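You operate a simulated robot arm through the tools that you are given. There is no shell and no other tool. Be economical: measure what you need, move in short steps, check, and stop when the job is done.

You are at the controls of a simulated robot arm. One attempt, no reset.

JOB
Unload press five and brush the grit off its square pad.
Fine: disc on the ledge; use the brush lying there, put it back and lower the pad. What is to be rubbed or washed off counts as gone when no trace of it is left.
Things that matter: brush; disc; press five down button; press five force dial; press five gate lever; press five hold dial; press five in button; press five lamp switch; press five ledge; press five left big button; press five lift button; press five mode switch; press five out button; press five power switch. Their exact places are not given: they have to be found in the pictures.

The check looks at the end state, three seconds after you hand in, the way a careful person would. Anything else that was tipped, shoved, dropped, spilled or broken makes it a failure.

ROBOT AND FRAMES
A 6-joint arm with a two-finger parallel gripper on a trunk, on a base that drives. Base frame: it is fixed to the floor where the robot stands at the start and does not move with it; the origin is under the middle of the robot, x ahead of it, y to its left, z up. Readings come in m, rad, newtons and seconds.
Its first joint turns from -2.897 to 2.897 rad. Places, roughly: press five down button [0.5, -0.7, 1.2]; press five force dial [0.6, -0.6, 1.3]; press five gate lever [0.4, -0.1, 1.2]; press five hold dial [0.6, -0.7, 1.3]; press five in button [0.5, -0.7, 1.2]; press five lamp switch [0.7, -0.7, 1.6]; press five ledge [0.6, -0.5, 1]; press five left big button [0.4, 0, 1]; press five lift button [0.5, -0.8, 1.2]; press five mode switch [0.6, -0.8, 1.3]; press five out button [0.5, -0.8, 1.2]; press five power switch [0.6, -0.9, 1.3]; press five reset button [0.4, -0.7, 1.1]; press five right big button [0.4, -0.4, 1]; press five square pad [0.6, -0.2, 1.1]; press five start button [0.4, -0.6, 1.1]. Payload 3.91 kg.
The tool frame sits at the grasp point between the pads (the TCP): z along the fingers, y along the line on which they close. The tips reach 0.03 m beyond it. The gripper opens to 0.11 m. The fingers are 0.02 m wide and 0.01 m thick; the gripper's body (0.048 by 0.112 m) begins 0.055 m behind the TCP.
Orientation is that of the tool frame in the base frame, as [roll, pitch, yaw] about the fixed x, y, z axes, in that order (R = Rz(yaw) Ry(pitch) Rx(roll)). With the fingers straight down and closing along the base's y, the tool's x points along the base's -x, its y along +y and its z along -z.

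CONTROLS
- The arm moves only by the tool send_rows. Its argument "deltas" is a list of rows, each a list of 7 numbers: the shift along the tool's x, y, z in m, then the turn, a rotation vector about the tool's x, y, z in rad, then the finger opening in m, from 0 to 0.11. In form: [[dx, dy, dz, wx, wy, wz, hand], ...]. A call has 1 to 12 rows; each row shifts and turns the commanded pose from where the row before left it, along the tool's axes as they then stand. Each row takes 0.2 s and may step no farther than 0.05 m and 0.15 rad from the row before; otherwise, or with a gripper value out of range, the whole call is refused. A pose out of reach is approached as far as the arm can. The call stops where the force on the tool passes 90 N (or 10 N more than at its start, if that is more) or the arm is blocked; 0.2 s more then pass. The fingers move at their own pace (about 0.108 m/s each) and stop on an object; they squeeze with about 32 N. The grip force told is the motor's: it shows also when the fingers shut on nothing. Time passes only in rows, and 0.2 s behind the last, so rows that do not move let the fingers close. It gives the time, the measured TCP pose, the force on the tool (base axes), the opening and the grip force at its end, in the units of the frame above (readings bear some noise), with the torque about the TCP (base axes, N m) and any sound that the robot's microphone picked up.
- Cameras (640 x 400 px; columns grow to the right, rows downward): "scene" is now at [0.4905, -0.5255, 1.0767]; the picture's right is [0.00, -0.77, 0.64], its down [-0.88, -0.31, -0.37] and it looks along [0.48, -0.56, -0.68] (base axes); focal length 214 px, centre (320, 200). "wrist" rides on the gripper at [0.072, 0.017, -0.103] in the tool frame; the picture's right is [-0.23, 0.97, 0.00], its down [-0.76, -0.18, -0.62] and it looks along [-0.61, -0.14, 0.78] (tool axes); focal length 222 px, centre (320, 200).
- get_image(camera): a new picture of that camera. No time passes.
- roll_base(legs): drives the robot by 1 to 6 legs, each [ahead, left, turn to the left] in m, m and rad, along the robot's own axes; the way and the turn of a leg run together, so that a leg with both is an arc; at most 1.5 m and 3.142 rad a leg. The arm and the cameras ride along, it lands a little off, and it stops where it bumps. It gives what a move gives.
- turn_head(pan, tilt): turns the head with the scene camera to pan (to the left, within 1.396 rad either way) and tilt (down, from -0.506 to 1.204), counted from straight ahead of the robot. It gives what a move gives.
- measure_at(camera, pixels): for up to 12 pixels [column, row] of the newest picture of that camera ("zoom" is the newest enlarged one), the place [x, y, z] in the base frame of the surface seen there, good to about 0.002 m. No time passes.
- zoom(camera, box): a new picture of the part [left, top, right, bottom] of that camera's present view, enlarged. No time passes.
- finish_job(): hands the job in; it is judged then, once.

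Go step by step. Measure first, check grasps and placings, and put right what went wrong. The budget is 80 turns and 68 pictures, counting those below and the enlarged ones. Unless the task says otherwise, let go and move clear before handing in, and close with one line.

The tools are called after "Call:" by a JSON object that holds its "method" and its "body". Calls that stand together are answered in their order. send_rows: Moves the arm, as the interface text tells. Its arguments: {"type":"object","properties":{"deltas":{"type":"array","items":{"type":"array","items":{"type":"number"}}}},"required":["deltas"]} The other tools are called the same way: roll_base (legs) drives the base; turn_head (pan, tilt) turns the head that bears the scene camera; get_image (camera) takes a picture; measure_at (camera, pixels) gives the place of the surface under pixels of a picture; zoom (camera, box) takes an enlarged picture of a part of a camera's view; finish_job () hands the job in.

At the start:

```text
time_s: 0.0
position: [0.3409, -0.4859, 0.9993]
tcp_rot: [-3.141, -0.001, -3.14]
ft_force: [-0.1, 0.1, -0.2]
moment: [0.03, 0.03, 0.02]
opening: 0.1099
grasp_force: 0.1
robot x, y, heading: [0.0008, 0.0008, -0.003]
head pan, tilt: [-0.691, -0.499]
```

scene: 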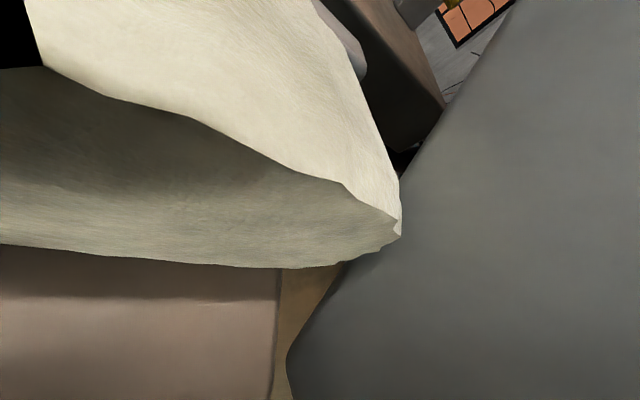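
wrist: 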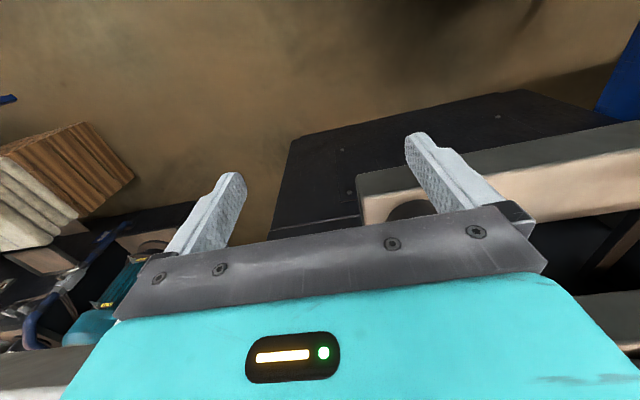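

The scene picture shows only a cloth-like surface up close and the wrist view looks downward past the gripper, so neither shows the press. I'll turn the head to face the press and take another picture.

Call:
{"method": "turn_head", "body": {"pan": -0.6, "tilt": 0.2}}

Call:
{"method": "get_image", "body": {"camera": "scene"}}

```text
time_s: 1.1
position: [0.3408, -0.4846, 0.9996]
tcp_rot: [-3.141, 0.0, -3.141]
ft_force: [0.1, 0.4, -0.4]
moment: [0.03, 0.02, -0.03]
opening: 0.1098
grasp_force: 0.1
robot x, y, heading: [-0.0025, 0.0007, -0.003]
head pan, tilt: [-0.6, 0.201]
```

```text
65 pictures are left
```

scene: 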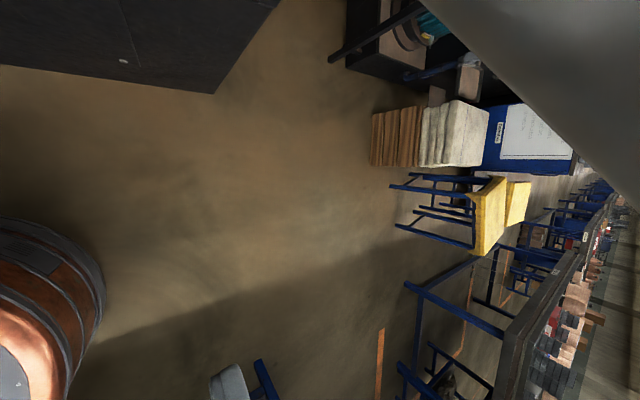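

The second scene picture shows the floor, with other things at about (450,180): the camera sits far forward and is rolled over. From the start spot it is too close to the press, so I'll back the base off and raise the head.

Call:
{"method": "roll_base", "body": {"legs": [[-0.5, 0, 0]]}}

Call:
{"method": "turn_head", "body": {"pan": -0.3, "tilt": -0.5}}

Call:
{"method": "get_image", "body": {"camera": "scene"}}

Call:
{"method": "get_image", "body": {"camera": "wrist"}}

```text
time_s: 3.7
position: [-0.0823, -0.4918, 0.9984]
tcp_rot: [3.141, -0.003, 3.131]
ft_force: [-0.2, -0.8, -0.9]
moment: [0.01, -0.01, -0.02]
opening: 0.1099
grasp_force: 0.1
robot x, y, heading: [-0.4167, -0.007, -0.015]
head pan, tilt: [-0.6, 0.201]
stopped in leg 1: the robot was blocked; the commanded pose is now the measured one
```

```text
time_s: 4.8
position: [-0.0816, -0.4919, 0.9983]
tcp_rot: [3.141, -0.001, 3.131]
ft_force: [0.3, -0.8, -0.6]
moment: [-0.01, 0.01, 0.04]
opening: 0.1101
grasp_force: 0.1
robot x, y, heading: [-0.4145, -0.0048, -0.012]
head pan, tilt: [-0.3, -0.499]
```

```text
64 pictures are left
```

scene: 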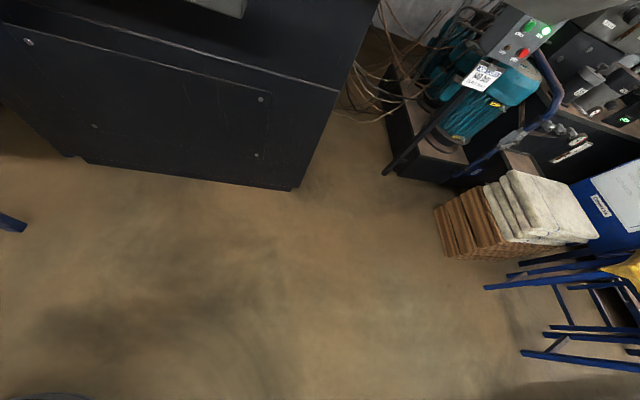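

```text
63 pictures are left
```

wrist: 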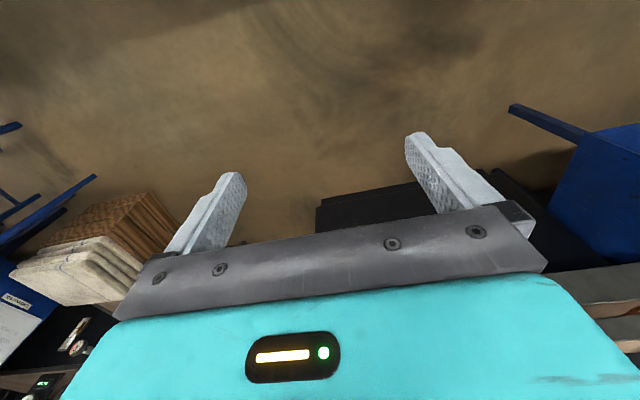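

The scene camera can't tilt high enough; the press body is at the top left (190,90) and a panel is at (510,50). I'll use the wrist camera instead: raise the hand, then roll it over so the fingers point ahead and the camera rides on top.

Call:
{"method": "send_rows", "body": {"deltas": [[0, 0, -0.05, 0, 0, 0, 0.05], [0, 0, -0.05, 0, 0, 0, 0.05], [0, 0, -0.05, 0, 0, 0, 0.05], [0, 0, -0.05, 0, 0, 0, 0.05], [0, 0, -0.05, 0, 0, 0, 0.05], [0, 0, 0, 0.106, 0, -0.106, 0.05], [0, 0, 0, 0.106, 0, -0.106, 0.05], [0, 0, 0, 0.106, 0, -0.106, 0.05], [0, 0, 0, 0.106, 0, -0.106, 0.05], [0, 0, 0, 0.106, 0, -0.106, 0.05], [0, 0, 0, 0.106, 0, -0.106, 0.05], [0, 0, 0, 0.106, 0, -0.106, 0.05]]}}

Call:
{"method": "send_rows", "body": {"deltas": [[0, 0, 0, 0.106, 0, -0.106, 0.0], [0, 0, 0, 0.106, 0, -0.106, 0.0], [0, 0, 0, 0.106, 0, -0.106, 0.0], [0, 0, 0, 0.106, 0, -0.106, 0.0], [0, 0, 0, 0.106, 0, -0.106, 0.0], [0, 0, 0, 0.106, 0, -0.106, 0.0], [0, 0, 0, 0.106, 0, -0.106, 0.0]]}}

Call:
{"method": "send_rows", "body": {"deltas": [[0, 0, 0, 0.106, 0, -0.106, 0.0], [0, 0, 0, 0.106, 0, -0.106, 0.0], [0, 0, 0, 0.106, 0, -0.106, 0.0], [0, 0, 0, 0.106, 0, -0.106, 0.0], [0, 0, 0, 0.106, 0, -0.106, 0.0], [0, 0, 0, 0.106, 0, -0.106, 0.0], [0, 0, 0, 0.106, 0, -0.106, 0.0]]}}

Call:
{"method": "get_image", "body": {"camera": "wrist"}}

```text
time_s: 7.4
position: [-0.0817, -0.4913, 1.2488]
tcp_rot: [-2.455, -0.255, -2.464]
ft_force: [0.3, 0.1, 0.7]
moment: [0.01, 0.01, 0.02]
opening: 0.0501
grasp_force: 0.1
robot x, y, heading: [-0.4171, -0.0054, -0.01]
head pan, tilt: [-0.3, -0.499]
```

```text
time_s: 9.0
position: [-0.0747, -0.4875, 1.2545]
tcp_rot: [-2.044, -0.718, -2.052]
ft_force: [-0.7, -0.3, 0.2]
moment: [-0.01, 0.01, -0.05]
opening: 0.0002
grasp_force: 32.1
out of reach, approached as far as the arm can: row 6, 7
robot x, y, heading: [-0.4203, -0.0014, -0.012]
head pan, tilt: [-0.3, -0.499]
```

```text
time_s: 10.6
position: [0.0179, -0.4132, 1.2971]
tcp_rot: [-1.965, -0.923, -1.946]
ft_force: [0.3, 0.4, 0.0]
moment: [-0.01, -0.06, 0.0]
opening: 0.0001
grasp_force: 31.9
out of reach, approached as far as the arm can: row 1, 2, 3, 4, 5, 6, 7
robot x, y, heading: [-0.4164, -0.0019, -0.01]
head pan, tilt: [-0.3, -0.499]
```

```text
62 pictures are left
```

wrist: 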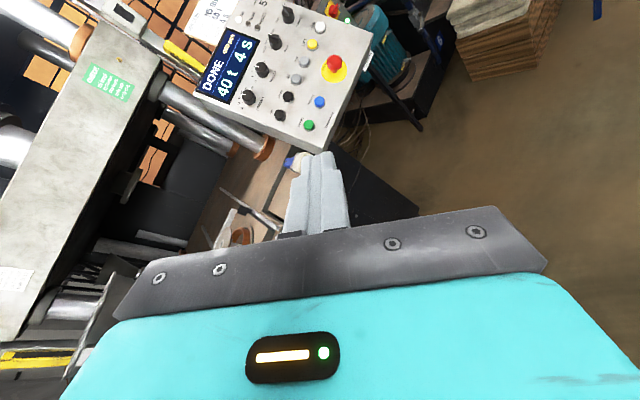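

The panel is now visible (display "DONE 40t 4s" at (230,70)), but the last rows were out of reach because the hand is too far back. I'll push it a little forward along the tool axis.

Call:
{"method": "send_rows", "body": {"deltas": [[0, 0, 0.05, 0, 0, 0, 0.0], [0, 0, 0.05, 0, 0, 0, 0.0], [0, 0, 0.05, 0, 0, 0, 0.0]]}}

Call:
{"method": "get_image", "body": {"camera": "wrist"}}

```text
time_s: 11.4
position: [0.1278, -0.5059, 1.2642]
tcp_rot: [-1.963, -0.926, -1.948]
ft_force: [-0.7, 1.3, 1.3]
moment: [0.1, 0.08, 0.0]
opening: 0.0001
grasp_force: 31.3
robot x, y, heading: [-0.4174, -0.0034, -0.007]
head pan, tilt: [-0.3, -0.499]
```

```text
61 pictures are left
```

wrist: 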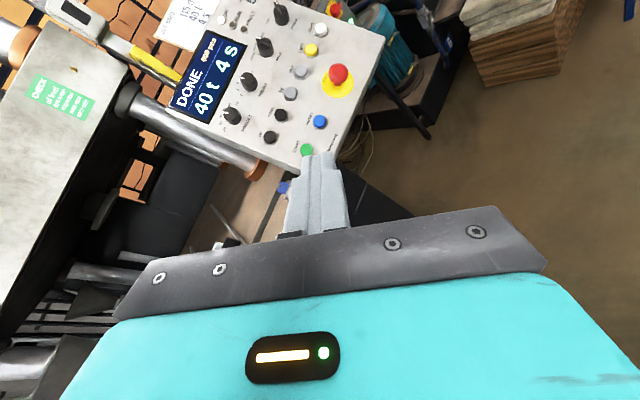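

The hand moved along its present direction and is still about 40° short of the wanted pose. I'll continue the same rotation from here.

Call:
{"method": "send_rows", "body": {"deltas": [[0, 0, 0, 0.106, 0, -0.106, 0.0], [0, 0, 0, 0.106, 0, -0.106, 0.0], [0, 0, 0, 0.106, 0, -0.106, 0.0], [0, 0, 0, 0.106, 0, -0.106, 0.0], [0, 0, 0, 0.106, 0, -0.106, 0.0], [0, 0, 0, 0.106, 0, -0.106, 0.0]]}}

Call:
{"method": "get_image", "body": {"camera": "wrist"}}

```text
time_s: 12.8
position: [0.1393, -0.4964, 1.2699]
tcp_rot: [-1.962, -0.953, -1.931]
ft_force: [0.7, 0.6, 1.1]
moment: [-0.01, -0.02, -0.02]
opening: 0.0
grasp_force: 31.8
out of reach, approached as far as the arm can: row 1, 2, 3, 4, 5, 6
robot x, y, heading: [-0.4211, -0.0039, -0.011]
head pan, tilt: [-0.3, -0.499]
```

```text
60 pictures are left
```

wrist: 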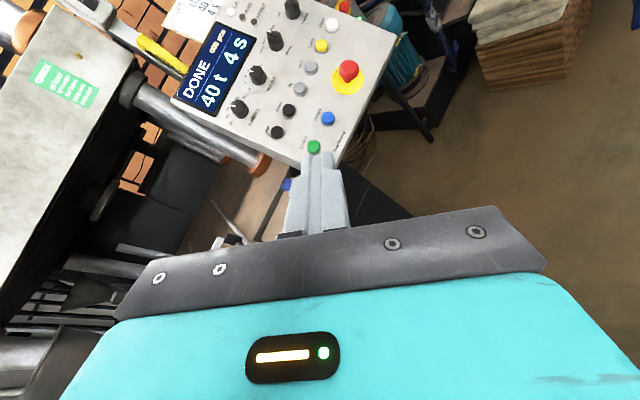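

The wrist is at a limit, but the panel shows well from here. I'll zoom in to read it and measure the buttons.

Call:
{"method": "zoom", "body": {"camera": "wrist", "box": [160, 0, 400, 170]}}

Call:
{"method": "measure_at", "body": {"camera": "wrist", "pixels": [[314, 147], [328, 118], [278, 132], [289, 111], [305, 92], [311, 68], [321, 46], [331, 25], [348, 70], [240, 108], [257, 75], [292, 9]]}}

```text
2.35 times, centred on (280, 85) of wrist
```

zoom: 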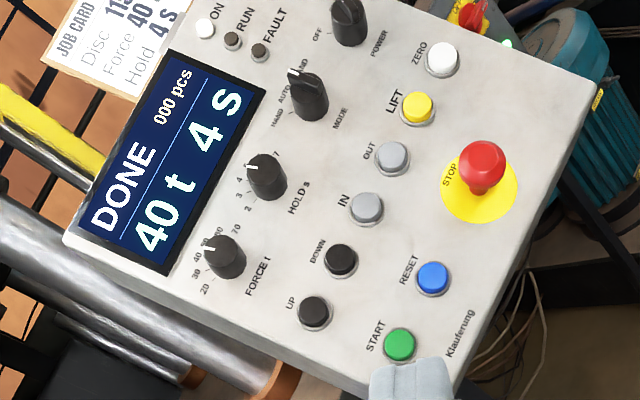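

```text
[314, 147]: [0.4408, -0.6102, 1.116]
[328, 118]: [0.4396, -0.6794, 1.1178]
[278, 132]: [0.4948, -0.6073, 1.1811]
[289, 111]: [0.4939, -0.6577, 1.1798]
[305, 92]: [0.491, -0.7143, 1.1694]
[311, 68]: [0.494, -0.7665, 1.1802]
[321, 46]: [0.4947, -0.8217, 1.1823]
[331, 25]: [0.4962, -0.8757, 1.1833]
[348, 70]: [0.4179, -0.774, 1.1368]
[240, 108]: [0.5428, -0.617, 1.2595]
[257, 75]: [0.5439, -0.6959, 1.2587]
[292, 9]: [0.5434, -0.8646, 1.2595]
```

The job card and display agree: the pressing is done, with the UP, DOWN, IN, OUT, LIFT, ZERO and RESET buttons measured. Next I'll move the hand left and turn it to look at the press itself.

Call:
{"method": "send_rows", "body": {"deltas": [[-0.027, -0.0286, -0.0308, 0, 0, 0, 0.0], [-0.027, -0.0286, -0.0308, 0, 0, 0, 0.0], [-0.027, -0.0286, -0.0308, 0, 0, 0, 0.0], [-0.027, -0.0286, -0.0308, 0, 0, 0, 0.0], [-0.027, -0.0286, -0.0308, 0, 0, 0, 0.0], [-0.027, -0.0286, -0.0308, 0, 0, 0, 0.0], [0, 0, 0, 0.0978, -0.0642, -0.0265, 0], [0, 0, 0, 0.0978, -0.0642, -0.0265, 0], [0, 0, 0, 0.0978, -0.0642, -0.0265, 0], [0, 0, 0, 0.0978, -0.0642, -0.0265, 0], [0, 0, 0, 0.0978, -0.0642, -0.0265, 0]]}}

Call:
{"method": "get_image", "body": {"camera": "wrist"}}

```text
time_s: 15.2
position: [0.1533, -0.1554, 1.2822]
tcp_rot: [-1.978, -0.946, -1.407]
ft_force: [1.5, -1.3, 0.0]
moment: [-0.01, -0.04, -0.02]
opening: 0.0001
grasp_force: 32.0
out of reach, approached as far as the arm can: row 10, 11
robot x, y, heading: [-0.4219, -0.0012, -0.009]
head pan, tilt: [-0.3, -0.499]
```

```text
58 pictures are left
```

wrist: 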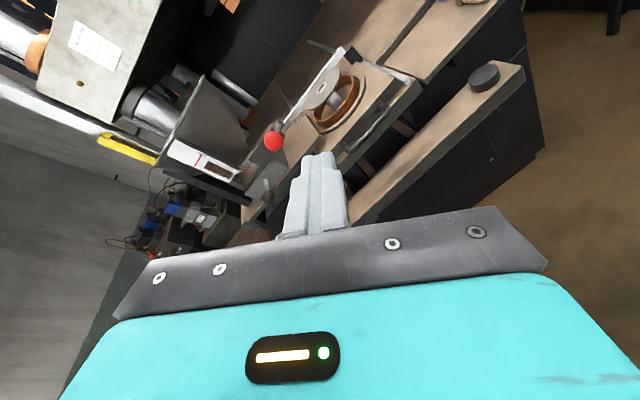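

The press table is in view: a red knob at (273,140), a disc and ring at (325,95), and a round black button at (485,78). I'll zoom in and measure.

Call:
{"method": "zoom", "body": {"camera": "wrist", "box": [80, 0, 540, 250]}}

Call:
{"method": "zoom", "body": {"camera": "wrist", "box": [220, 0, 440, 160]}}

Call:
{"method": "measure_at", "body": {"camera": "wrist", "pixels": [[273, 140], [325, 95], [340, 105], [485, 78], [430, 130], [245, 120], [410, 75], [270, 185], [220, 175], [345, 125], [312, 45], [400, 20]]}}

```text
1.39 times, centred on (310, 125) of wrist
```

zoom: 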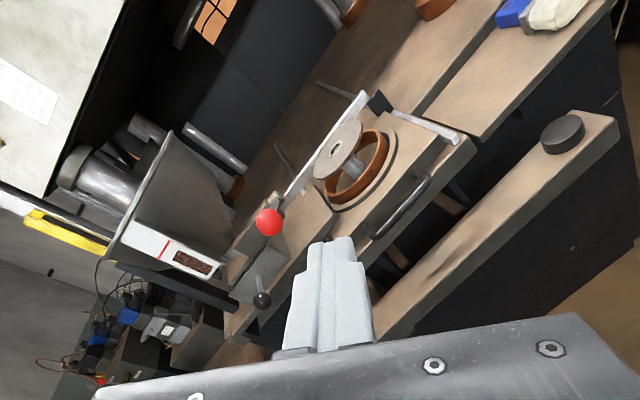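

```text
2.50 times, centred on (330, 80) of wrist
```

zoom: 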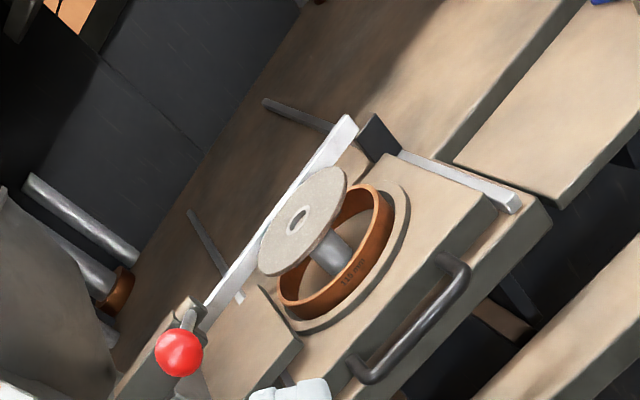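

```text
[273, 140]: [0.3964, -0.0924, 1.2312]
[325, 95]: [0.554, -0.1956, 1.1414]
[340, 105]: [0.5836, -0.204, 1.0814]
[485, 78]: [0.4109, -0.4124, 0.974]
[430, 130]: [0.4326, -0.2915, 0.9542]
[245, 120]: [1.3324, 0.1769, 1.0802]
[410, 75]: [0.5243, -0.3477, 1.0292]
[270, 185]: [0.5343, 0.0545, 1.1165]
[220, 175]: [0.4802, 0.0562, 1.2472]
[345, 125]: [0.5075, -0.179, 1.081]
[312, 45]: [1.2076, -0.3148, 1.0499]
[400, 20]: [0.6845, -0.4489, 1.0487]
```

The disc at (0.55,-0.20,1.14) sits on a raised post inside the ring, and something blue and white (the brush, it seems) lies on the ledge at about (0.68,-0.5). I'll drive right and slightly ahead for a closer look at the ledge and the pad.

Call:
{"method": "roll_base", "body": {"legs": [[0.1, -0.3, 0]]}}

Call:
{"method": "get_image", "body": {"camera": "wrist"}}

Call:
{"method": "zoom", "body": {"camera": "wrist", "box": [240, 0, 480, 160]}}

```text
time_s: 17.3
position: [0.2495, -0.4568, 1.2822]
tcp_rot: [-1.979, -0.948, -1.411]
ft_force: [-0.2, 1.1, 0.2]
moment: [0.0, 0.03, -0.01]
opening: 0.0002
grasp_force: 32.0
robot x, y, heading: [-0.3215, -0.3026, -0.02]
head pan, tilt: [-0.3, -0.499]
```

```text
55 pictures are left
```

wrist: 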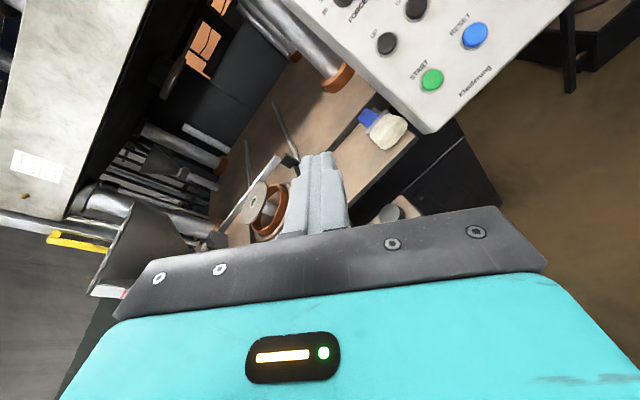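

```text
2.50 times, centred on (360, 80) of wrist
```

zoom: 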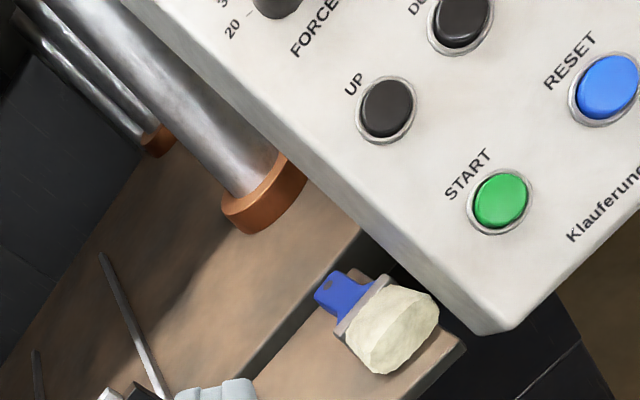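

The brush (blue handle at (368,117), cream bristles at (390,130)) lies on the ledge. I'll measure it and the ledge.

Call:
{"method": "measure_at", "body": {"camera": "zoom", "pixels": [[340, 295], [320, 290], [362, 285], [365, 300], [390, 320], [425, 305], [380, 365], [350, 345], [460, 350], [300, 370], [360, 240], [330, 380]]}}

Call:
{"method": "measure_at", "body": {"camera": "wrist", "pixels": [[262, 195], [272, 215], [250, 160], [285, 160], [355, 180], [395, 210], [300, 150], [130, 240], [330, 130], [360, 180]]}}

```text
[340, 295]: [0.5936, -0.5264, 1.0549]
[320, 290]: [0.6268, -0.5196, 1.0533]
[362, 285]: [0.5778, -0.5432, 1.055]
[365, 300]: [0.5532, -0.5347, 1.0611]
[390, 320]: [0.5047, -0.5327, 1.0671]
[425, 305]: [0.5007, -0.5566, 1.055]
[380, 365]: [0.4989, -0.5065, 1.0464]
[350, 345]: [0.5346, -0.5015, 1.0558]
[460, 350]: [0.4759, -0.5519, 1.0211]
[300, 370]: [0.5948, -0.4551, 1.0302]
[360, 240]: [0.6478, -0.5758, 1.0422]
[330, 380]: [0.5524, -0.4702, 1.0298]
```

```text
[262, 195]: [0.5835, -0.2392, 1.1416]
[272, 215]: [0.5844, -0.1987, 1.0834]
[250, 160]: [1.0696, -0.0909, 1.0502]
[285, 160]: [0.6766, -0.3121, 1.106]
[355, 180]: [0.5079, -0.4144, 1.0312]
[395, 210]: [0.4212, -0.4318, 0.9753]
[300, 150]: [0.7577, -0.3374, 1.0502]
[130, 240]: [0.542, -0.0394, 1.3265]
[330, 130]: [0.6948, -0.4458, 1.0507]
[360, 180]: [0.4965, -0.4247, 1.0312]
```

The brush lies along x with its bristles toward the robot: handle at about (0.60,-0.53,1.055), ledge top at z≈1.03. Now I'll aim the camera at the disc and pad from closer.

Call:
{"method": "send_rows", "body": {"deltas": [[-0.029, -0.04, -0.008, 0, 0, 0, 0], [-0.029, -0.04, -0.008, 0, 0, 0, 0], [0, 0, 0, 0.0276, -0.1164, 0, 0], [0, 0, 0, 0.0276, -0.1164, 0, 0], [0, 0, 0, 0.0276, -0.1164, 0, 0]]}}

Call:
{"method": "get_image", "body": {"camera": "wrist"}}

```text
time_s: 18.5
position: [0.2515, -0.3554, 1.2807]
tcp_rot: [-2.244, -0.764, -0.949]
ft_force: [-0.2, 0.2, -0.3]
moment: [0.01, -0.01, 0.01]
opening: 0.0001
grasp_force: 32.4
robot x, y, heading: [-0.3194, -0.3067, -0.018]
head pan, tilt: [-0.3, -0.499]
```

```text
53 pictures are left
```

wrist: 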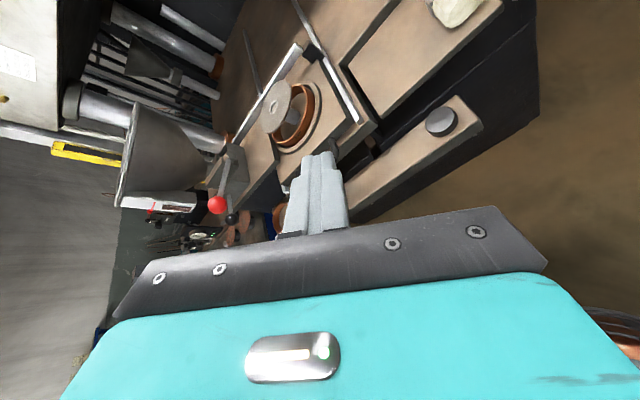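

Call:
{"method": "zoom", "body": {"camera": "wrist", "box": [190, 20, 390, 220]}}

Call:
{"method": "measure_at", "body": {"camera": "wrist", "pixels": [[275, 107], [263, 122], [290, 84], [270, 130], [281, 130], [290, 132], [305, 120], [300, 95], [286, 113], [218, 205], [288, 150], [346, 92]]}}

```text
2.00 times, centred on (290, 120) of wrist
```

zoom: 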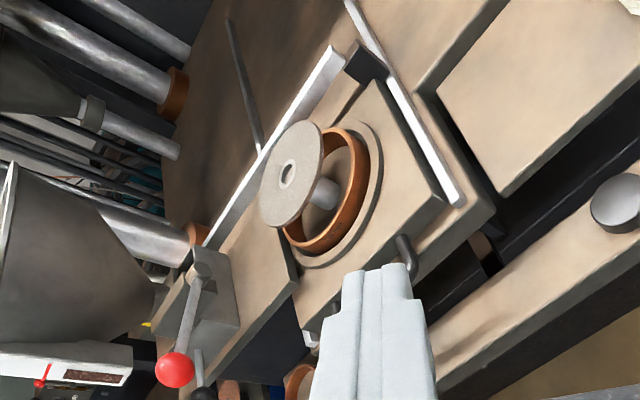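

```text
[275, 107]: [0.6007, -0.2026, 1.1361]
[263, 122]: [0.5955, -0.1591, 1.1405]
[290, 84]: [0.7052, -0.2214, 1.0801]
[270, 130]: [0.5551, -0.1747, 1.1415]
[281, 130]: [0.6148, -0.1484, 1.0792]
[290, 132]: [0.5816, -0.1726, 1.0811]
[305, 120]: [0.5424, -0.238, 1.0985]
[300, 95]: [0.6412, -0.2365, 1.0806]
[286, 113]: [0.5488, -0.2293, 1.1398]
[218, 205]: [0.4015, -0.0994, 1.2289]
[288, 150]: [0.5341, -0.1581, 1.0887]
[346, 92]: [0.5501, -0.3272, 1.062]
```

The disc top is at z≈1.14 above the ring (about 1.10), so the pad is already lifted, and the hidden pad should be right under the disc. I'll turn the hand back to straight down, camera toward the robot, for the pick.

Call:
{"method": "send_rows", "body": {"deltas": [[0, 0, 0, -0.0737, 0.0314, 0.1248, 0.05], [0, 0, 0, -0.0737, 0.0314, 0.1248, 0.05], [0, 0, 0, -0.0737, 0.0314, 0.1248, 0.05], [0, 0, 0, -0.0737, 0.0314, 0.1248, 0.05], [0, 0, 0, -0.0737, 0.0314, 0.1248, 0.05], [0, 0, 0, -0.0737, 0.0314, 0.1248, 0.05], [0, 0, 0, -0.0737, 0.0314, 0.1248, 0.05], [0, 0, 0, -0.0737, 0.0314, 0.1248, 0.05], [0, 0, 0, -0.0737, 0.0314, 0.1248, 0.05]]}}

Call:
{"method": "send_rows", "body": {"deltas": [[0, 0, 0, -0.0737, 0.0314, 0.1248, 0.11], [0, 0, 0, -0.0737, 0.0314, 0.1248, 0.11], [0, 0, 0, -0.0737, 0.0314, 0.1248, 0.11], [0, 0, 0, -0.0737, 0.0314, 0.1248, 0.11], [0, 0, 0, -0.0737, 0.0314, 0.1248, 0.11], [0, 0, 0, -0.0737, 0.0314, 0.1248, 0.11], [0, 0, 0, -0.0737, 0.0314, 0.1248, 0.11], [0, 0, 0, -0.0737, 0.0314, 0.1248, 0.11], [0, 0, 0, -0.0737, 0.0314, 0.1248, 0.11]]}}

```text
time_s: 20.5
position: [0.2506, -0.3563, 1.2817]
tcp_rot: [-2.472, -0.115, -2.024]
ft_force: [-0.1, 0.2, 0.4]
moment: [-0.01, 0.03, 0.02]
opening: 0.05
grasp_force: 0.1
robot x, y, heading: [-0.3202, -0.3032, -0.012]
head pan, tilt: [-0.3, -0.499]
```

```text
time_s: 22.5
position: [0.2516, -0.3568, 1.2815]
tcp_rot: [3.139, -0.003, 3.128]
ft_force: [-0.2, 0.8, 0.3]
moment: [-0.04, 0.0, 0.01]
opening: 0.1101
grasp_force: 0.0
robot x, y, heading: [-0.3236, -0.3029, -0.012]
head pan, tilt: [-0.3, -0.499]
```

The hand is now straight down at (0.25,-0.36,1.28). I'll pull it back a little, then drive forward to reach the table.

Call:
{"method": "send_rows", "body": {"deltas": [[0.05, 0, 0, 0, 0, 0, 0.11], [0.05, 0, 0, 0, 0, 0, 0.11], [0.05, 0, 0, 0, 0, 0, 0.11], [0.05, 0, 0, 0, 0, 0, 0.11]]}}

Call:
{"method": "roll_base", "body": {"legs": [[0.3, 0, 0.01]]}}

Call:
{"method": "get_image", "body": {"camera": "wrist"}}

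```text
time_s: 23.5
position: [0.0505, -0.3554, 1.2815]
tcp_rot: [3.14, -0.001, 3.13]
ft_force: [1.6, 0.5, -1.6]
moment: [0.03, 0.12, -0.01]
opening: 0.1101
grasp_force: 0.1
robot x, y, heading: [-0.3196, -0.3021, -0.016]
head pan, tilt: [-0.3, -0.499]
```

```text
time_s: 25.6
position: [0.3534, -0.3529, 1.2816]
tcp_rot: [3.139, 0.0, -3.14]
ft_force: [0.7, -0.6, -0.4]
moment: [-0.03, 0.01, 0.0]
opening: 0.1101
grasp_force: 0.0
robot x, y, heading: [-0.0181, -0.3043, 0.002]
head pan, tilt: [-0.3, -0.499]
```

```text
51 pictures are left
```

wrist: 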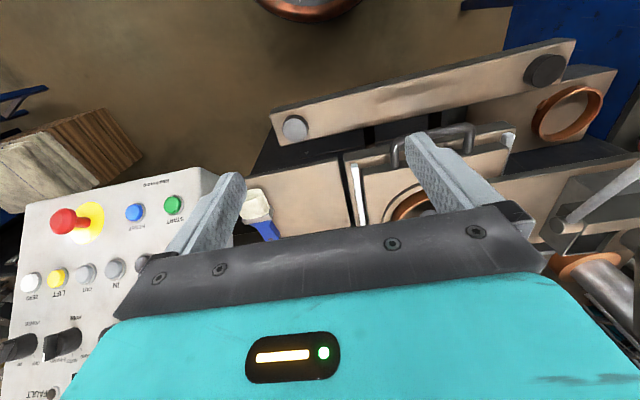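

This view shows the ledge, brush and panel clearly. I'll move over toward the disc, keeping clear of the red knob.

Call:
{"method": "send_rows", "body": {"deltas": [[-0.035, 0.035, -0.005, 0, 0, 0, 0.11], [-0.035, 0.035, -0.005, 0, 0, 0, 0.11], [-0.035, 0.035, -0.005, 0, 0, 0, 0.11], [-0.035, 0.035, -0.005, 0, 0, 0, 0.11]]}}

Call:
{"method": "get_image", "body": {"camera": "wrist"}}

```text
time_s: 26.6
position: [0.4918, -0.2135, 1.301]
tcp_rot: [3.14, 0.002, -3.139]
ft_force: [-1.2, -0.4, 0.4]
moment: [0.03, -0.12, 0.03]
opening: 0.1098
grasp_force: 0.1
robot x, y, heading: [-0.017, -0.3025, -0.007]
head pan, tilt: [-0.3, -0.499]
```

```text
50 pictures are left
```

wrist: 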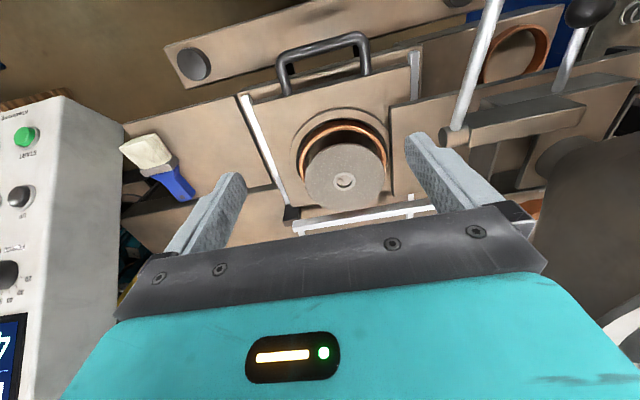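

Call:
{"method": "zoom", "body": {"camera": "wrist", "box": [230, 90, 450, 230]}}

Call:
{"method": "measure_at", "body": {"camera": "wrist", "pixels": [[344, 145], [310, 185], [381, 180], [345, 208], [343, 182], [322, 155], [372, 155], [305, 130], [370, 215], [412, 196], [145, 150], [180, 180]]}}

Call:
{"method": "zoom", "body": {"camera": "wrist", "box": [100, 110, 260, 230]}}

```text
2.86 times, centred on (340, 160) of wrist
```

zoom: 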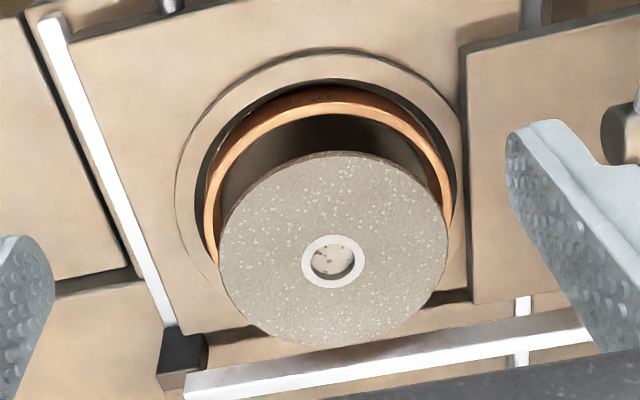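

```text
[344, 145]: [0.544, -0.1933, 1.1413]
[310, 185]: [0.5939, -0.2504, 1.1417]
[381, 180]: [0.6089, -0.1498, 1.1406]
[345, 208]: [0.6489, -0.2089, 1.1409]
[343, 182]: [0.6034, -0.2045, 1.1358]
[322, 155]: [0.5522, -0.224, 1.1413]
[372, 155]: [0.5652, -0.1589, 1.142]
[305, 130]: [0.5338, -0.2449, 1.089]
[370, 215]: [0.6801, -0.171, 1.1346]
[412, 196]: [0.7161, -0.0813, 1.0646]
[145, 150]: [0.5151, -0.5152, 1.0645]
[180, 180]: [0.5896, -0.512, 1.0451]
```

```text
3.33 times, centred on (180, 170) of wrist
```

zoom: 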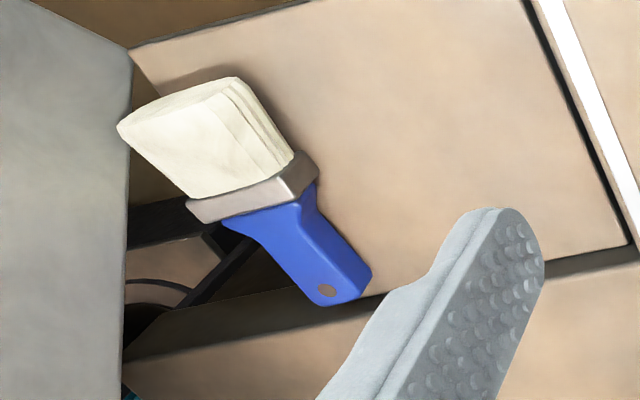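

Through the bore I can see grit on the pad at about z 1.136. The disc spans roughly 80 px, so about 113–115 mm, which is wider than the hand opens, so I'll have to pinch its rim. I'll measure the rim, handle, ring and ledge edges.

Call:
{"method": "measure_at", "body": {"camera": "wrist", "pixels": [[306, 182], [383, 171], [343, 144], [346, 210], [325, 45], [287, 85], [345, 128], [300, 160], [265, 102], [232, 100], [130, 135], [268, 182]]}}

Call:
{"method": "measure_at", "body": {"camera": "zoom", "pixels": [[125, 125], [235, 80], [290, 155], [200, 195], [230, 220], [310, 205], [320, 290], [365, 275], [200, 210], [310, 170], [140, 60], [620, 250]]}}

```text
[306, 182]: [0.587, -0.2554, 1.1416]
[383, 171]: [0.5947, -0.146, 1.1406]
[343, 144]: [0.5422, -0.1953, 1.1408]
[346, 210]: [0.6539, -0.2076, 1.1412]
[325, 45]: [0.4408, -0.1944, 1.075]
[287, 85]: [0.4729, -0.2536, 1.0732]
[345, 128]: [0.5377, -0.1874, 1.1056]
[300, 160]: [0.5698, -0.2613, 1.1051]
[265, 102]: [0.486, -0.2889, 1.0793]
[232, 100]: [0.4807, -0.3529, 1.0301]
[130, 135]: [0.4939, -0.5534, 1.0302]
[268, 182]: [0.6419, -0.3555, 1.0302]
```

```text
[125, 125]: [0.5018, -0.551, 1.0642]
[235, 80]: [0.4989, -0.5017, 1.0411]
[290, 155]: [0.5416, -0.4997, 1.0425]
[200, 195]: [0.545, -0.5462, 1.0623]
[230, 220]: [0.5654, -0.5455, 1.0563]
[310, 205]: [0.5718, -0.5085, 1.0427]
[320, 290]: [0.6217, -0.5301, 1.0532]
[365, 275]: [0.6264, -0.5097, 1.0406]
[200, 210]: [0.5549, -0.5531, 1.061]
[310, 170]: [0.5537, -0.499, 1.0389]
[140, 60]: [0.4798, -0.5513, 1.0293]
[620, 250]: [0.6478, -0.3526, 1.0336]
```

The disc is about 113 mm across with its centre at (0.598,-0.201), ring top at 1.105 and handle top at 1.075. Between y -0.353 and -0.498 the ledge has room for it. I'll back up and turn the hand horizontal, fingers ahead and closing vertically, to pinch the near rim.

Call:
{"method": "send_rows", "body": {"deltas": [[0.05, 0, 0, 0, 0, 0, 0.06], [0.05, 0, 0, 0, 0, 0, 0.04], [0, 0, 0, 0.0863, -0.0863, -0.0863, 0.03], [0, 0, 0, 0.0863, -0.0863, -0.0863, 0.03], [0, 0, 0, 0.0863, -0.0863, -0.0863, 0.03], [0, 0, 0, 0.0863, -0.0863, -0.0863, 0.03], [0, 0, 0, 0.0863, -0.0863, -0.0863, 0.03], [0, 0, 0, 0.0863, -0.0863, -0.0863, 0.03], [0, 0, 0, 0.0863, -0.0863, -0.0863, 0.03]]}}

Call:
{"method": "send_rows", "body": {"deltas": [[0, 0, 0, 0.0863, -0.0863, -0.0863, 0.03], [0, 0, 0, 0.0863, -0.0863, -0.0863, 0.03], [0, 0, 0, 0.0863, -0.0863, -0.0863, 0.03], [0, 0, 0, 0.0863, -0.0863, -0.0863, 0.03], [0, 0, 0, 0.0863, -0.0863, -0.0863, 0.03], [0, 0, 0, 0.0863, -0.0863, -0.0863, 0.03], [0, 0, 0, 0.0863, -0.0863, -0.0863, 0.03]]}}

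Call:
{"method": "get_image", "body": {"camera": "wrist"}}

```text
time_s: 28.6
position: [0.3933, -0.2115, 1.2962]
tcp_rot: [-2.356, 0.341, -2.355]
ft_force: [-0.1, -0.3, -0.2]
moment: [-0.04, 0.04, -0.02]
opening: 0.03
grasp_force: 0.0
out of reach, approached as far as the arm can: row 2
robot x, y, heading: [-0.0159, -0.3044, 0.0]
head pan, tilt: [-0.3, -0.499]
```

```text
time_s: 30.2
position: [0.3932, -0.2116, 1.2969]
tcp_rot: [-1.573, 0.002, -1.57]
ft_force: [0.1, 1.0, -0.3]
moment: [0.03, 0.01, -0.04]
opening: 0.03
grasp_force: 0.1
robot x, y, heading: [-0.0174, -0.3054, 0.002]
head pan, tilt: [-0.3, -0.499]
```

```text
47 pictures are left
```

wrist: 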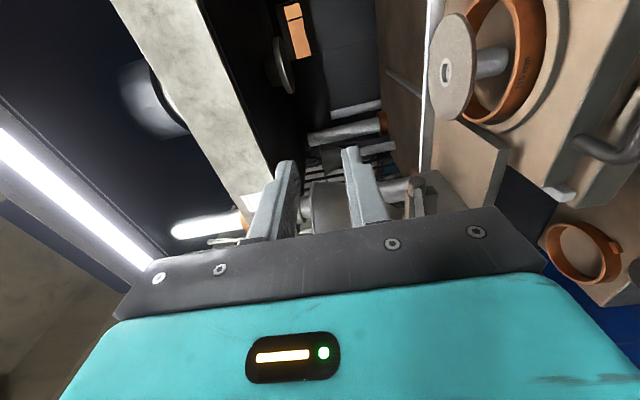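

The hand is now horizontal with the disc at (450,65) in the turned picture. I'll lower to the disc's height, still short of the rim, and check alignment.

Call:
{"method": "send_rows", "body": {"deltas": [[-0.005, 0.05, 0, 0, 0, 0, 0.03], [-0.005, 0.05, 0, 0, 0, 0, 0.03], [0, 0.05, 0, 0, 0, 0, 0.03], [0, 0.009, 0.03, 0, 0, 0, 0.03], [0, 0, 0.04, 0, 0, 0, 0.03]]}}

Call:
{"method": "get_image", "body": {"camera": "wrist"}}

```text
refused: row 1 steps farther than a row can; nothing moved
```

```text
46 pictures are left
```

wrist: 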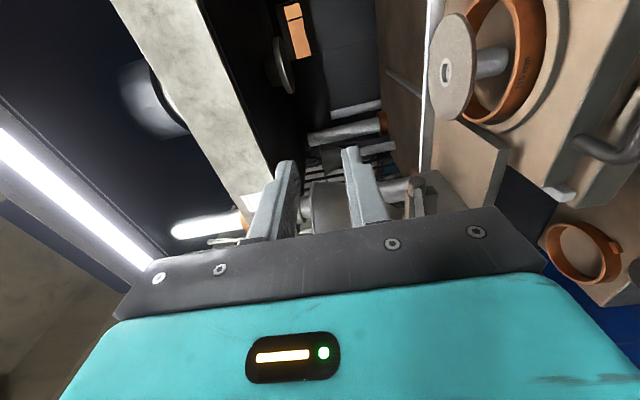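

The first row was a hair too long. I'll resend it with smaller steps.

Call:
{"method": "send_rows", "body": {"deltas": [[-0.005, 0.045, 0, 0, 0, 0, 0.03], [-0.005, 0.045, 0, 0, 0, 0, 0.03], [0, 0.045, 0, 0, 0, 0, 0.03], [0, 0.022, 0.03, 0, 0, 0, 0.03], [0, 0, 0.04, 0, 0, 0, 0.03]]}}

Call:
{"method": "get_image", "body": {"camera": "wrist"}}

```text
time_s: 31.4
position: [0.4631, -0.2012, 1.141]
tcp_rot: [-1.572, 0.004, -1.571]
ft_force: [0.2, 0.1, -0.1]
moment: [-0.03, 0.03, 0.01]
opening: 0.0299
grasp_force: 0.1
robot x, y, heading: [-0.019, -0.3043, 0.001]
head pan, tilt: [-0.3, -0.499]
```

```text
45 pictures are left
```

wrist: 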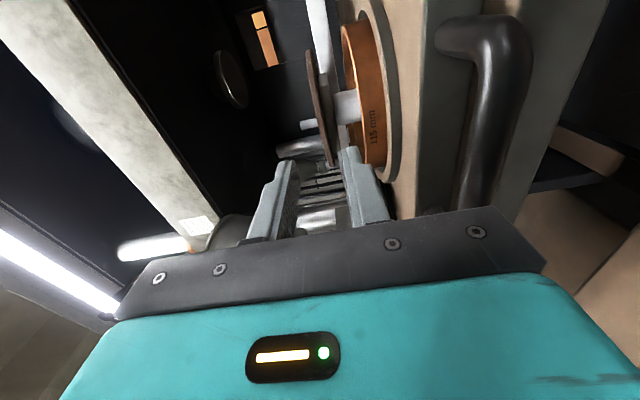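

Call:
{"method": "zoom", "body": {"camera": "wrist", "box": [250, 10, 430, 240]}}

Call:
{"method": "measure_at", "body": {"camera": "zoom", "pixels": [[262, 270], [255, 150], [265, 255], [250, 200], [290, 180], [240, 170], [300, 160], [240, 250]]}}

```text
1.74 times, centred on (340, 125) of wrist
```

zoom: 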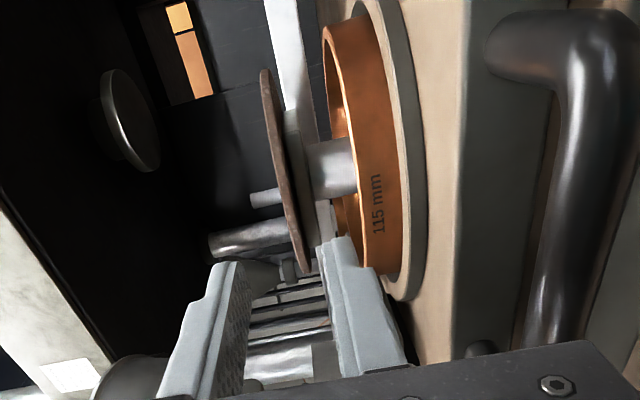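

```text
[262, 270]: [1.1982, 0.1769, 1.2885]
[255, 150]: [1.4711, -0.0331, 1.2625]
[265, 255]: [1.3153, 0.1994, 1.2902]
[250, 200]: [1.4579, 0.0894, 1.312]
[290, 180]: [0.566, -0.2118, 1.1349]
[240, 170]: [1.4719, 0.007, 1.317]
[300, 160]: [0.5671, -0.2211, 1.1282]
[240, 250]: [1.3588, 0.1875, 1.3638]
```

The side view shows the grey pad plate under the disc with its front face at x≈0.567, so the tips must stop short of that. I'll go to about x 0.530 for the TCP, so the tips reach 0.560, drop 3 mm, and close.

Call:
{"method": "send_rows", "body": {"deltas": [[0, 0.003, 0.02, 0, 0, 0, 0.03], [0, 0, 0.025, 0, 0, 0, 0.03], [0, 0, 0.022, 0, 0, 0, 0.03]]}}

Call:
{"method": "zoom", "body": {"camera": "wrist", "box": [250, 10, 430, 240]}}

```text
time_s: 32.2
position: [0.5302, -0.2009, 1.136]
tcp_rot: [-1.573, 0.003, -1.573]
ft_force: [-1.0, 0.0, 0.6]
moment: [0.02, 0.01, 0.02]
opening: 0.0298
grasp_force: 0.2
robot x, y, heading: [-0.0182, -0.3004, 0.0]
head pan, tilt: [-0.3, -0.499]
```

```text
1.74 times, centred on (340, 125) of wrist
```

zoom: 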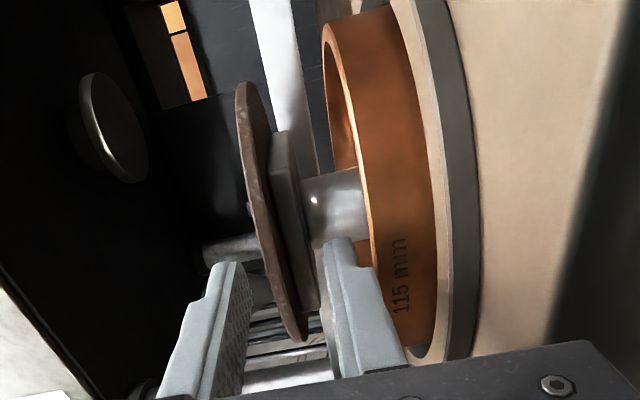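

The disc rim is between the fingers. I'll check the depth of the pad's front corner at (306,298) and the fingertips before closing.

Call:
{"method": "measure_at", "body": {"camera": "zoom", "pixels": [[306, 298], [300, 290], [285, 150], [340, 245], [228, 268], [300, 338], [283, 290], [270, 200], [290, 200]]}}

```text
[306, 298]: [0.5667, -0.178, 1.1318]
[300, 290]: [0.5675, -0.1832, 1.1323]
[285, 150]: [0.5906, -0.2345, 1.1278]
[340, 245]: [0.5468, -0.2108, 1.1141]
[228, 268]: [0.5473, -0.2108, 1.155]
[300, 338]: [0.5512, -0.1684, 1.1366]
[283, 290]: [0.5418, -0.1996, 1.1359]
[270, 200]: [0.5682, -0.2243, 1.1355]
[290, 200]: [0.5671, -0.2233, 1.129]
```

Pad front is at x 0.567 and the tips at about 0.56, so it clears. The finger midline is about 3 mm low, so I'll raise it and close.

Call:
{"method": "send_rows", "body": {"deltas": [[0, -0.003, 0, 0, 0, 0, 0.03], [0, 0, 0, 0, 0, 0, 0.015], [0, 0, 0, 0, 0, 0, 0.0], [0, 0, 0, 0, 0, 0, 0.0], [0, 0, 0, 0, 0, 0, 0.0]]}}

Call:
{"method": "zoom", "body": {"camera": "wrist", "box": [250, 10, 430, 240]}}

```text
time_s: 33.4
position: [0.5293, -0.1999, 1.1388]
tcp_rot: [-1.572, 0.004, -1.57]
ft_force: [-0.5, -0.4, 0.1]
moment: [0.05, 0.07, -0.01]
opening: 0.0045
grasp_force: 32.3
robot x, y, heading: [-0.0198, -0.3067, -0.003]
head pan, tilt: [-0.3, -0.499]
```

```text
1.74 times, centred on (340, 125) of wrist
```

zoom: 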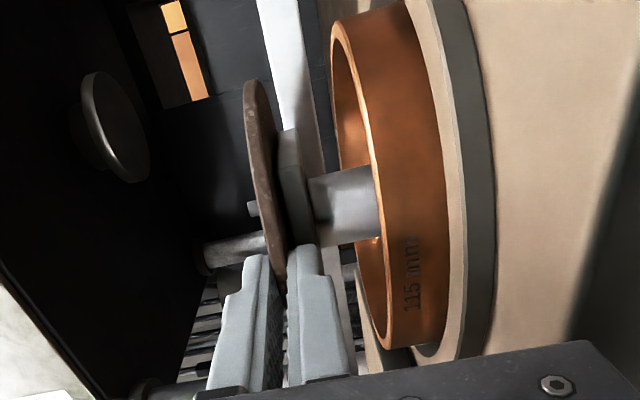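

The grip holds at an opening of 4.5 mm with 32 N. I'll lift the disc straight up and check it.

Call:
{"method": "send_rows", "body": {"deltas": [[0, -0.01, 0, 0, 0, 0, 0.0], [0, -0.02, 0, 0, 0, 0, 0.0], [0, -0.02, 0, 0, 0, 0, 0.0], [0, -0.02, 0, 0, 0, 0, 0.0]]}}

Call:
{"method": "get_image", "body": {"camera": "wrist"}}

```text
time_s: 34.1
position: [0.5324, -0.1951, 1.1701]
tcp_rot: [-1.587, -0.015, -1.561]
ft_force: [-1.0, 18.1, -23.5]
moment: [-3.24, -2.01, -1.61]
opening: 0.0045
grasp_force: 31.7
robot x, y, heading: [-0.0195, -0.305, 0.005]
head pan, tilt: [-0.3, -0.499]
stopped in row 3: the force on the tool passed its limit at 108 N (the readings are from after the stop); the commanded pose is now the measured one
```

```text
41 pictures are left
```

wrist: 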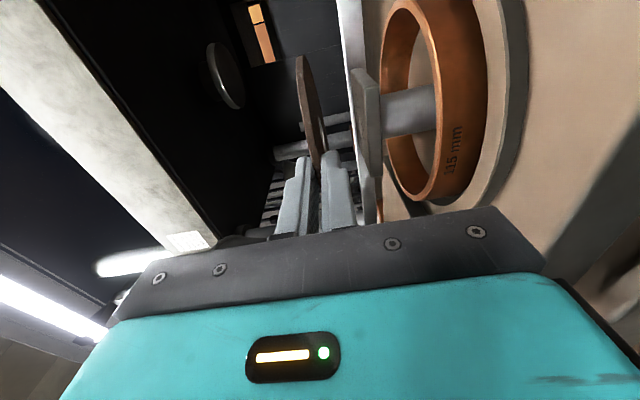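

The lift stopped at z 1.17 with 108 N, pushing down and to the left, although the disc is clear of the pad. I'll measure what lies above and find the contact before moving.

Call:
{"method": "measure_at", "body": {"camera": "wrist", "pixels": [[150, 150], [190, 240], [100, 60], [130, 265], [40, 300], [60, 330], [265, 232], [310, 100], [225, 75], [600, 300], [620, 340], [90, 345]]}}

Call:
{"method": "zoom", "body": {"camera": "wrist", "box": [0, 150, 320, 350]}}

```text
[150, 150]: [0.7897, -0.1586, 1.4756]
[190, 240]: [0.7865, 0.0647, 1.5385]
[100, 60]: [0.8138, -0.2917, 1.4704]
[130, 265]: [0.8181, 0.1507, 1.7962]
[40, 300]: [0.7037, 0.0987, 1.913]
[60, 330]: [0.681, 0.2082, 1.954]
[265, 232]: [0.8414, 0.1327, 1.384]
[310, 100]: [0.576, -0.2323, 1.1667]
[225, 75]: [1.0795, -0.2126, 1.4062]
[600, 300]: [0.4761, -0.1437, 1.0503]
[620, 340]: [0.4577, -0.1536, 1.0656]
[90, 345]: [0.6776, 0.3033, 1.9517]
```

```text
2.00 times, centred on (160, 250) of wrist
```

zoom: 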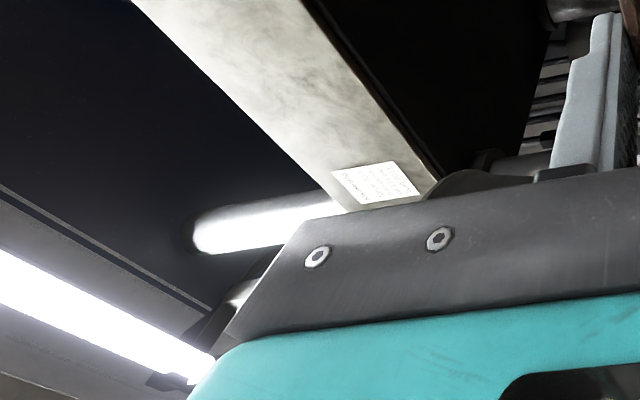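

Nothing is overhead. The torque puts the contact near (0.44,-0.11,1.24), so the wrist caught the red-knobbed lever while rising. I'll ease down 15 mm and retreat straight back the way I came, then look at the lever.

Call:
{"method": "send_rows", "body": {"deltas": [[0.004, 0.015, 0, 0, 0, 0, 0.0], [0, 0, 0, 0, 0, 0, 0.0]]}}

Call:
{"method": "send_rows", "body": {"deltas": [[0, 0, -0.02, 0, 0, 0, 0.0], [0, 0, -0.03, 0, 0, 0, 0.0], [0, 0, -0.03, 0, 0, 0, 0.0], [0, 0, -0.03, 0, 0, 0, 0.0]]}}

Call:
{"method": "get_image", "body": {"camera": "wrist"}}

```text
time_s: 34.7
position: [0.5316, -0.2023, 1.1586]
tcp_rot: [-1.585, -0.011, -1.568]
ft_force: [-0.9, -0.9, -1.5]
moment: [0.03, 0.1, 0.02]
opening: 0.0045
grasp_force: 31.9
robot x, y, heading: [-0.0188, -0.3059, 0.0]
head pan, tilt: [-0.3, -0.499]
```

```text
time_s: 35.7
position: [0.4197, -0.2028, 1.1607]
tcp_rot: [-1.586, -0.011, -1.565]
ft_force: [0.2, 0.3, -1.0]
moment: [-0.03, 0.07, -0.01]
opening: 0.0047
grasp_force: 32.1
robot x, y, heading: [-0.0196, -0.3012, 0.001]
head pan, tilt: [-0.3, -0.499]
```

```text
39 pictures are left
```

wrist: 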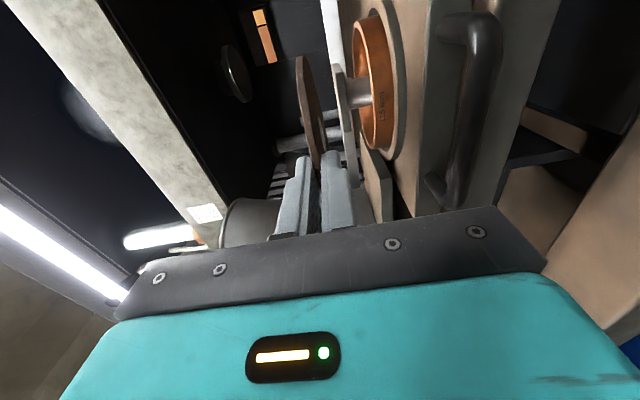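

The hand is free again (force near zero) and still holds the disc. I'll carry it right over the ledge at this height.

Call:
{"method": "send_rows", "body": {"deltas": [[0.045, 0, 0, 0, 0, 0, 0.0], [0.045, 0, 0.005, 0, 0, 0, 0.0], [0.045, 0, 0.006, 0, 0, 0, 0.0], [0.045, 0, 0.006, 0, 0, 0, 0.0], [0.042, 0, 0.005, 0, 0, 0, 0.0], [0, 0.04, 0, 0, 0, 0, 0.0], [0, 0.03, 0, 0, 0, 0, 0.0]]}}

Call:
{"method": "get_image", "body": {"camera": "wrist"}}

```text
time_s: 37.3
position: [0.4421, -0.4262, 1.0911]
tcp_rot: [-1.585, -0.012, -1.565]
ft_force: [0.7, 0.2, -0.8]
moment: [0.0, 0.1, 0.0]
opening: 0.0044
grasp_force: 31.7
robot x, y, heading: [-0.0194, -0.305, 0.002]
head pan, tilt: [-0.3, -0.499]
```

```text
38 pictures are left
```

wrist: 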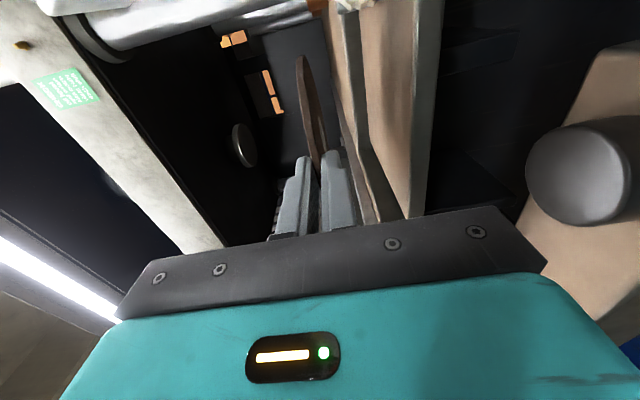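

The disc is above the ledge, with the black big button at (585,175) just clear of the hand's body. I'll lower gently, watching the force.

Call:
{"method": "send_rows", "body": {"deltas": [[0, 0.025, 0, 0, 0, 0, 0.0], [0, 0.02, 0, 0, 0, 0, 0.0], [0, 0.008, 0, 0, 0, 0, 0.0], [0, 0, 0, 0, 0, 0, 0.0]]}}

Call:
{"method": "get_image", "body": {"camera": "wrist"}}

```text
time_s: 38.3
position: [0.4424, -0.4255, 1.0367]
tcp_rot: [-1.585, -0.012, -1.565]
ft_force: [0.7, -0.2, -0.8]
moment: [0.01, 0.03, -0.01]
opening: 0.0048
grasp_force: 32.3
robot x, y, heading: [-0.0155, -0.3089, 0.001]
head pan, tilt: [-0.3, -0.499]
```

```text
37 pictures are left
```

wrist: 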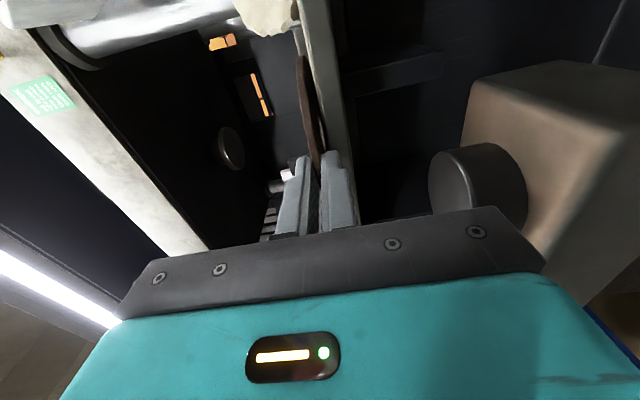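

Just above contact. I'll take two more small steps down, then check.

Call:
{"method": "send_rows", "body": {"deltas": [[0, 0.0015, 0, 0, 0, 0, 0.0], [0, 0.0015, 0, 0, 0, 0, 0.0], [0, 0, 0, 0, 0, 0, 0.0]]}}

Call:
{"method": "zoom", "body": {"camera": "wrist", "box": [240, 20, 420, 240]}}

```text
time_s: 39.1
position: [0.441, -0.4254, 1.035]
tcp_rot: [-1.584, -0.012, -1.565]
ft_force: [0.5, 0.0, -0.7]
moment: [0.03, 0.03, 0.0]
opening: 0.0044
grasp_force: 32.2
robot x, y, heading: [-0.0168, -0.3054, 0.005]
head pan, tilt: [-0.3, -0.499]
```

```text
1.82 times, centred on (330, 130) of wrist
```

zoom: 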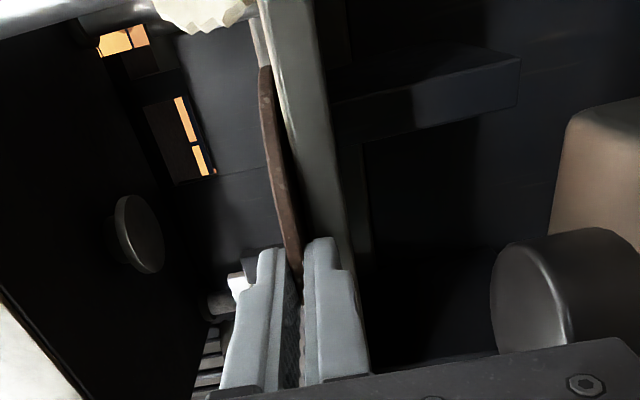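

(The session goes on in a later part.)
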